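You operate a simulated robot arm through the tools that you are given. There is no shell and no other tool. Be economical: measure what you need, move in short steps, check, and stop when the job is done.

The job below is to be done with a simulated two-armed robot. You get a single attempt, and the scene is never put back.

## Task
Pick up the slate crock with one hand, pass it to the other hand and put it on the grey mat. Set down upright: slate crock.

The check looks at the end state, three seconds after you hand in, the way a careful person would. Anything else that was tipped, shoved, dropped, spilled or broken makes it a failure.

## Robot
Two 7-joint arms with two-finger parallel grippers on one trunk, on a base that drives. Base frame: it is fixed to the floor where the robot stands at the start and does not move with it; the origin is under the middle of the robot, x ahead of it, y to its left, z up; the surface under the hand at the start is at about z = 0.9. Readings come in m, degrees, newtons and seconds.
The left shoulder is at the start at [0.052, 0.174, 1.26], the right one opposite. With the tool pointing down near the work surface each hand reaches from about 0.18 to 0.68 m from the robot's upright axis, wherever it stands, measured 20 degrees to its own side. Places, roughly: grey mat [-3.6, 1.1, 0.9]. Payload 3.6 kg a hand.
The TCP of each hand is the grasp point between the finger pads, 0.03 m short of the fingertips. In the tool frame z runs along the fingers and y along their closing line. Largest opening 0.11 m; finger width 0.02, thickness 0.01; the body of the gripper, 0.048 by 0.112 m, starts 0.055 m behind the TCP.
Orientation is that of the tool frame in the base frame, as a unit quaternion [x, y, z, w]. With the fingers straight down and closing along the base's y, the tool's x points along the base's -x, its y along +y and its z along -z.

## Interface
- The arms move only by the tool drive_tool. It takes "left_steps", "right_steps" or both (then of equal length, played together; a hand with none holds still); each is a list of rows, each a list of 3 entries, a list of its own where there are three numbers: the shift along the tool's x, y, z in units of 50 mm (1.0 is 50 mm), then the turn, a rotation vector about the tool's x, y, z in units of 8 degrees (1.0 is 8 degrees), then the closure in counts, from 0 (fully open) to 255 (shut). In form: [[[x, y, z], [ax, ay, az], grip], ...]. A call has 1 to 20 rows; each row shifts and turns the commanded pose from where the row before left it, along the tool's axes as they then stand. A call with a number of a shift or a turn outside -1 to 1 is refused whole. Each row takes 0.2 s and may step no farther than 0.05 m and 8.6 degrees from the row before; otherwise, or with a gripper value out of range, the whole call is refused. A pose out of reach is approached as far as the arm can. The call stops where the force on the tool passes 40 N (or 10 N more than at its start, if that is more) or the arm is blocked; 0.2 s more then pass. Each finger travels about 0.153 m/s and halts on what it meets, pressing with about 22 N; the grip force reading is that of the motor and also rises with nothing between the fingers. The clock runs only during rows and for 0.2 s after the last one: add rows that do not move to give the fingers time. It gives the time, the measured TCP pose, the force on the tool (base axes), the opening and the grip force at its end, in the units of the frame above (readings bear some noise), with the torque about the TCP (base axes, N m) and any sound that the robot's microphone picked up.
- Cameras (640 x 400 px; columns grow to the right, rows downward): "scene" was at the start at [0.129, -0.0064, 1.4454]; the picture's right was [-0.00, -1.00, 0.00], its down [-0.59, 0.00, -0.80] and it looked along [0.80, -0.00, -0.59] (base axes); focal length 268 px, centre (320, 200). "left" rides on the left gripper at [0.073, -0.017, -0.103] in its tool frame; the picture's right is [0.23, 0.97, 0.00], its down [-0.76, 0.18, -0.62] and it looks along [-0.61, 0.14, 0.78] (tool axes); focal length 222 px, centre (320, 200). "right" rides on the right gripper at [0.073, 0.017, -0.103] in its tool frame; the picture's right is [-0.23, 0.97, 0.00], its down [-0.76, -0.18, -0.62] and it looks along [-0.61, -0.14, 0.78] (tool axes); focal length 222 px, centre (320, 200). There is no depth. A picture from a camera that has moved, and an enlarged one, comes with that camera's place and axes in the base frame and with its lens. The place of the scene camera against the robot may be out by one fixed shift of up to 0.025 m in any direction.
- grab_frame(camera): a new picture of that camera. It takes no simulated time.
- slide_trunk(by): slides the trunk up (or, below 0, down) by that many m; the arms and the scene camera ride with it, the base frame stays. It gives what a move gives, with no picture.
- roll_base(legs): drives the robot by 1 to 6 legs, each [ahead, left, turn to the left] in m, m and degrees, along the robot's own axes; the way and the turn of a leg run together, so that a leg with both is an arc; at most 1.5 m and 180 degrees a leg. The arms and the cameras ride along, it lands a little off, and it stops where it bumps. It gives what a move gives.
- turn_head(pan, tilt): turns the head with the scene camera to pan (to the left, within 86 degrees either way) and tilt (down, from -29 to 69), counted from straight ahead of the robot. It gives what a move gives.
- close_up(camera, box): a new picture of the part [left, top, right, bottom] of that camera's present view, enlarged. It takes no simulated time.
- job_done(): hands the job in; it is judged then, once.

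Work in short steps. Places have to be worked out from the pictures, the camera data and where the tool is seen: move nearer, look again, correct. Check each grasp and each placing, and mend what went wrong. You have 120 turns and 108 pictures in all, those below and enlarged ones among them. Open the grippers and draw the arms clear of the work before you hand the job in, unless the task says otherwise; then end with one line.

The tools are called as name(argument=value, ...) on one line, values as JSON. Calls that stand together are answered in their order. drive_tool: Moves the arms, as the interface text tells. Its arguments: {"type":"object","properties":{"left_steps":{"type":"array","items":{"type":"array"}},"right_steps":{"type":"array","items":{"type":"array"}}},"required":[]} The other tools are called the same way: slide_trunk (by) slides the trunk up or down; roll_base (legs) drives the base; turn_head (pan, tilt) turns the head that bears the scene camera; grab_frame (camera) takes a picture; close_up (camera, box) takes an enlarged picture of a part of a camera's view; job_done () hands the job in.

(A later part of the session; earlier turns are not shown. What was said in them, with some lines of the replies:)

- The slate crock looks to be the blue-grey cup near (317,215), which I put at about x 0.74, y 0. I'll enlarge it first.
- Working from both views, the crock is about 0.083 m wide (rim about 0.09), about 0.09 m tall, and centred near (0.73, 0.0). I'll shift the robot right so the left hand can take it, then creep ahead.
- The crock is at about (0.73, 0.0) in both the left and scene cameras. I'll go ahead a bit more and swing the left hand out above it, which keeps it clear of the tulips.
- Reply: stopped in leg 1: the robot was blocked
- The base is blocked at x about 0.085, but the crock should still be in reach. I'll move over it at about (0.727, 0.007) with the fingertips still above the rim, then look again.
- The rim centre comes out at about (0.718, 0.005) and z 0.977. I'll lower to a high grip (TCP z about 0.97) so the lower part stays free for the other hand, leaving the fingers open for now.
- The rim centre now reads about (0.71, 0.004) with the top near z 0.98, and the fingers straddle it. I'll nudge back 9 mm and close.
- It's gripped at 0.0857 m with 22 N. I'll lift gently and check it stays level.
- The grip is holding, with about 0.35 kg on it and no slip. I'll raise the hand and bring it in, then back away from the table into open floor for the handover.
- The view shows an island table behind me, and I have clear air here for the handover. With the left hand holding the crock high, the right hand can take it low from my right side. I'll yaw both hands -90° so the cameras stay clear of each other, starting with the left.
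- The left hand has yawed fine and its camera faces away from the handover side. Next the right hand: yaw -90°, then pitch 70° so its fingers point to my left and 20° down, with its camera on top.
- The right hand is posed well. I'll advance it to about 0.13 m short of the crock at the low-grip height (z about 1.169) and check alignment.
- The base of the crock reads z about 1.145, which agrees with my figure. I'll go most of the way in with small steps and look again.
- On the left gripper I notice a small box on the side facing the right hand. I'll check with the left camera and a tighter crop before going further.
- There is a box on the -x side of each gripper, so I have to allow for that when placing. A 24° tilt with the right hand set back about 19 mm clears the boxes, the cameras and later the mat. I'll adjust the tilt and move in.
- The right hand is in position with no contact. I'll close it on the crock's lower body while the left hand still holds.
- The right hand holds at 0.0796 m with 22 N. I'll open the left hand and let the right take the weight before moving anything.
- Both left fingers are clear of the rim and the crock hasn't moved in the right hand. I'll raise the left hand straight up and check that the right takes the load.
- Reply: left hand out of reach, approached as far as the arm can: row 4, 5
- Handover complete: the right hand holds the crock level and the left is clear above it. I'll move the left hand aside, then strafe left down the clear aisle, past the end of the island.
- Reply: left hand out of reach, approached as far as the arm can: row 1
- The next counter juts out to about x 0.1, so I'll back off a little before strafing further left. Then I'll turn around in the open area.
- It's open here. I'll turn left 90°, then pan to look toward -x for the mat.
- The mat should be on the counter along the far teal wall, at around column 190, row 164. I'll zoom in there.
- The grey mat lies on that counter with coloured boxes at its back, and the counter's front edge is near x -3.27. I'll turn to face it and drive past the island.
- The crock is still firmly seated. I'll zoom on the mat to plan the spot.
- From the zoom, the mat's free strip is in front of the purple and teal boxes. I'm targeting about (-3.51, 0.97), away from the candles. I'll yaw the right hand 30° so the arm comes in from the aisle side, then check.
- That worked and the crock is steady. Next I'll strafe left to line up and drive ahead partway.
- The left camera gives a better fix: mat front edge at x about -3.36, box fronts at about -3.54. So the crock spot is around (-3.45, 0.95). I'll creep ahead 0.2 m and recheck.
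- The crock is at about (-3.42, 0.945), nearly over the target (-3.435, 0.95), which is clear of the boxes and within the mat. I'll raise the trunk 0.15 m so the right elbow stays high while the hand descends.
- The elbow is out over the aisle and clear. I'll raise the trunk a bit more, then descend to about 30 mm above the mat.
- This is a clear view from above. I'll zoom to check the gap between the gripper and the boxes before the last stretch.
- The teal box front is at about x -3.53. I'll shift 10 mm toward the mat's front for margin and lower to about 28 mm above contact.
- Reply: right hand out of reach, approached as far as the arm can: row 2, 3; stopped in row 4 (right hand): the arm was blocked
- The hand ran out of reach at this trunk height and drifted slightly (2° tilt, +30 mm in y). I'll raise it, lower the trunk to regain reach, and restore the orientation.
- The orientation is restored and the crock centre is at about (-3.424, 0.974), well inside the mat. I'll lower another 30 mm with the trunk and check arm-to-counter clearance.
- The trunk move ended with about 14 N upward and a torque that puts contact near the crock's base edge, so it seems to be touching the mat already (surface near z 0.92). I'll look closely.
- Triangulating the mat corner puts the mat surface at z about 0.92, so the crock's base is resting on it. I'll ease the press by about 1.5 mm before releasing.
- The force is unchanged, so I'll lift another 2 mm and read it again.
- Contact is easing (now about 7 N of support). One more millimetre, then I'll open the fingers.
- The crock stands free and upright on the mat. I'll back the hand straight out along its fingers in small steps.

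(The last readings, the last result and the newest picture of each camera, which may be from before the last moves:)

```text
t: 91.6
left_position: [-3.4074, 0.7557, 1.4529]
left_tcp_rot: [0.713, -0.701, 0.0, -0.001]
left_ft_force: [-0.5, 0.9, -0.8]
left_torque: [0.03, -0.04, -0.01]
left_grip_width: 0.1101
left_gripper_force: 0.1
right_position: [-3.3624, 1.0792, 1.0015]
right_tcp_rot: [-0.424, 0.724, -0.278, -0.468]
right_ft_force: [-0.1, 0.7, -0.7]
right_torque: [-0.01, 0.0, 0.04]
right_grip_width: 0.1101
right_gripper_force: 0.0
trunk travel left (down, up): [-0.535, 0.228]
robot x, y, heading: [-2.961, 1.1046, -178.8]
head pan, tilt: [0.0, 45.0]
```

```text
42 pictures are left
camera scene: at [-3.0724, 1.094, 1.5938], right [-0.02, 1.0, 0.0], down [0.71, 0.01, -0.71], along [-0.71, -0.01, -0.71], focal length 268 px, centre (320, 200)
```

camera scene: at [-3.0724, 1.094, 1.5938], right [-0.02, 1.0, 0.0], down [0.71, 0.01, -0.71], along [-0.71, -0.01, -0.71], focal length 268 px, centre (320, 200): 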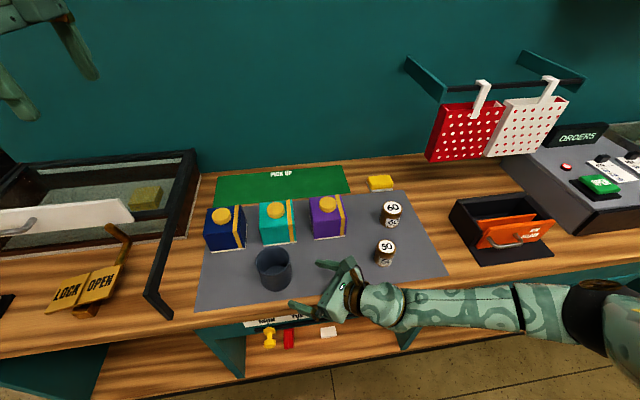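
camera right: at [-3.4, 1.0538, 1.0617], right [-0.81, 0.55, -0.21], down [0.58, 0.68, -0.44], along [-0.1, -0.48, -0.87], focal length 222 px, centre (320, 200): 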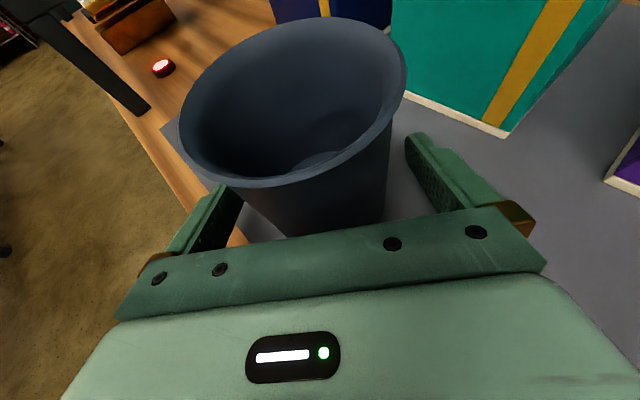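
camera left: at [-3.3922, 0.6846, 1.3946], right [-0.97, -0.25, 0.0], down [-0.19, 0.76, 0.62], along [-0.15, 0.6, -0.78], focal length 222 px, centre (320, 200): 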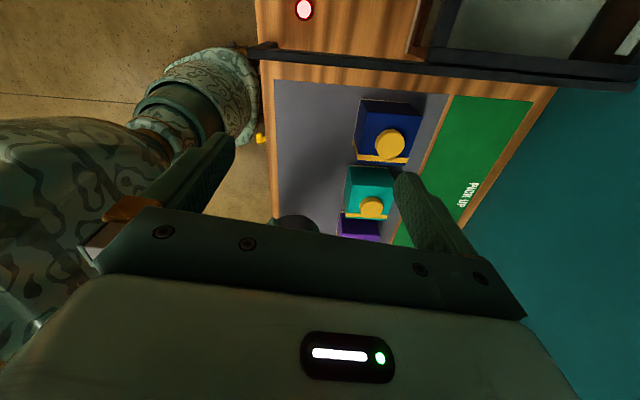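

The hand is out and nothing is disturbed. I'll lift everything with the trunk, then back the robot away from the counter.

slide_trunk(by=0.2)

roll_base(legs=[[-0.35, 0, 0]])

grab_frame(camera="scene")

```text
t: 93.8
left_position: [-3.4081, 0.7549, 1.6529]
left_tcp_rot: [0.714, -0.7, 0.001, 0.0]
left_ft_force: [-0.1, -0.6, 0.5]
left_torque: [-0.03, -0.02, -0.01]
left_grip_width: 0.1099
left_gripper_force: 0.1
right_position: [-3.3647, 1.0806, 1.2]
right_tcp_rot: [-0.426, 0.723, -0.279, -0.467]
right_ft_force: [0.1, -0.5, -0.2]
right_torque: [0.02, -0.01, 0.0]
right_grip_width: 0.1102
right_gripper_force: 0.0
trunk travel left (down, up): [-0.735, 0.028]
robot x, y, heading: [-2.964, 1.1044, -178.8]
head pan, tilt: [0.0, 45.0]
```

```text
t: 96.0
left_position: [-3.0656, 0.761, 1.6515]
left_tcp_rot: [0.714, -0.7, 0.001, 0.0]
left_ft_force: [1.0, -0.1, 0.8]
left_torque: [0.02, 0.0, 0.0]
left_grip_width: 0.1099
left_gripper_force: 0.0
right_position: [-3.0226, 1.086, 1.1987]
right_tcp_rot: [-0.426, 0.722, -0.28, -0.467]
right_ft_force: [-0.5, 0.0, 0.1]
right_torque: [-0.02, -0.02, 0.03]
right_grip_width: 0.1097
right_gripper_force: 0.1
trunk travel left (down, up): [-0.735, 0.028]
robot x, y, heading: [-2.6179, 1.1079, -178.9]
head pan, tilt: [0.0, 45.0]
```

```text
41 pictures are left
camera scene: at [-2.7215, 1.101, 1.794], right [-0.02, 1.0, 0.0], down [0.71, 0.01, -0.71], along [-0.71, -0.01, -0.71], focal length 268 px, centre (320, 200)
```

scene: 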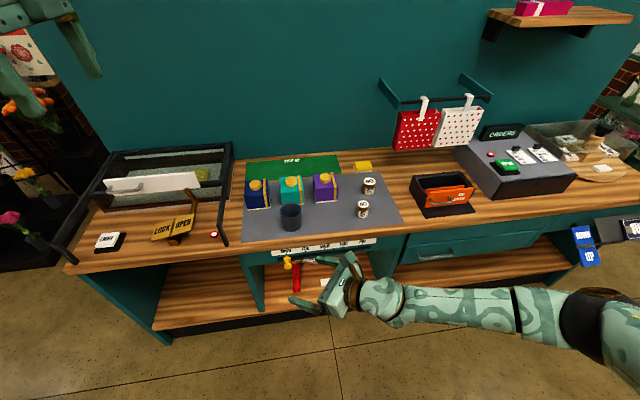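

The crock stands upright on the mat, everything else is where it was, both grippers are open, and the arms are clear. I'm handing in.

job_done()

```text
The job is handed in.
```

The left hand picked up the slate crock, passed it in the air to the right hand, and the right hand set it upright on the grey mat; nothing else was seen to move.
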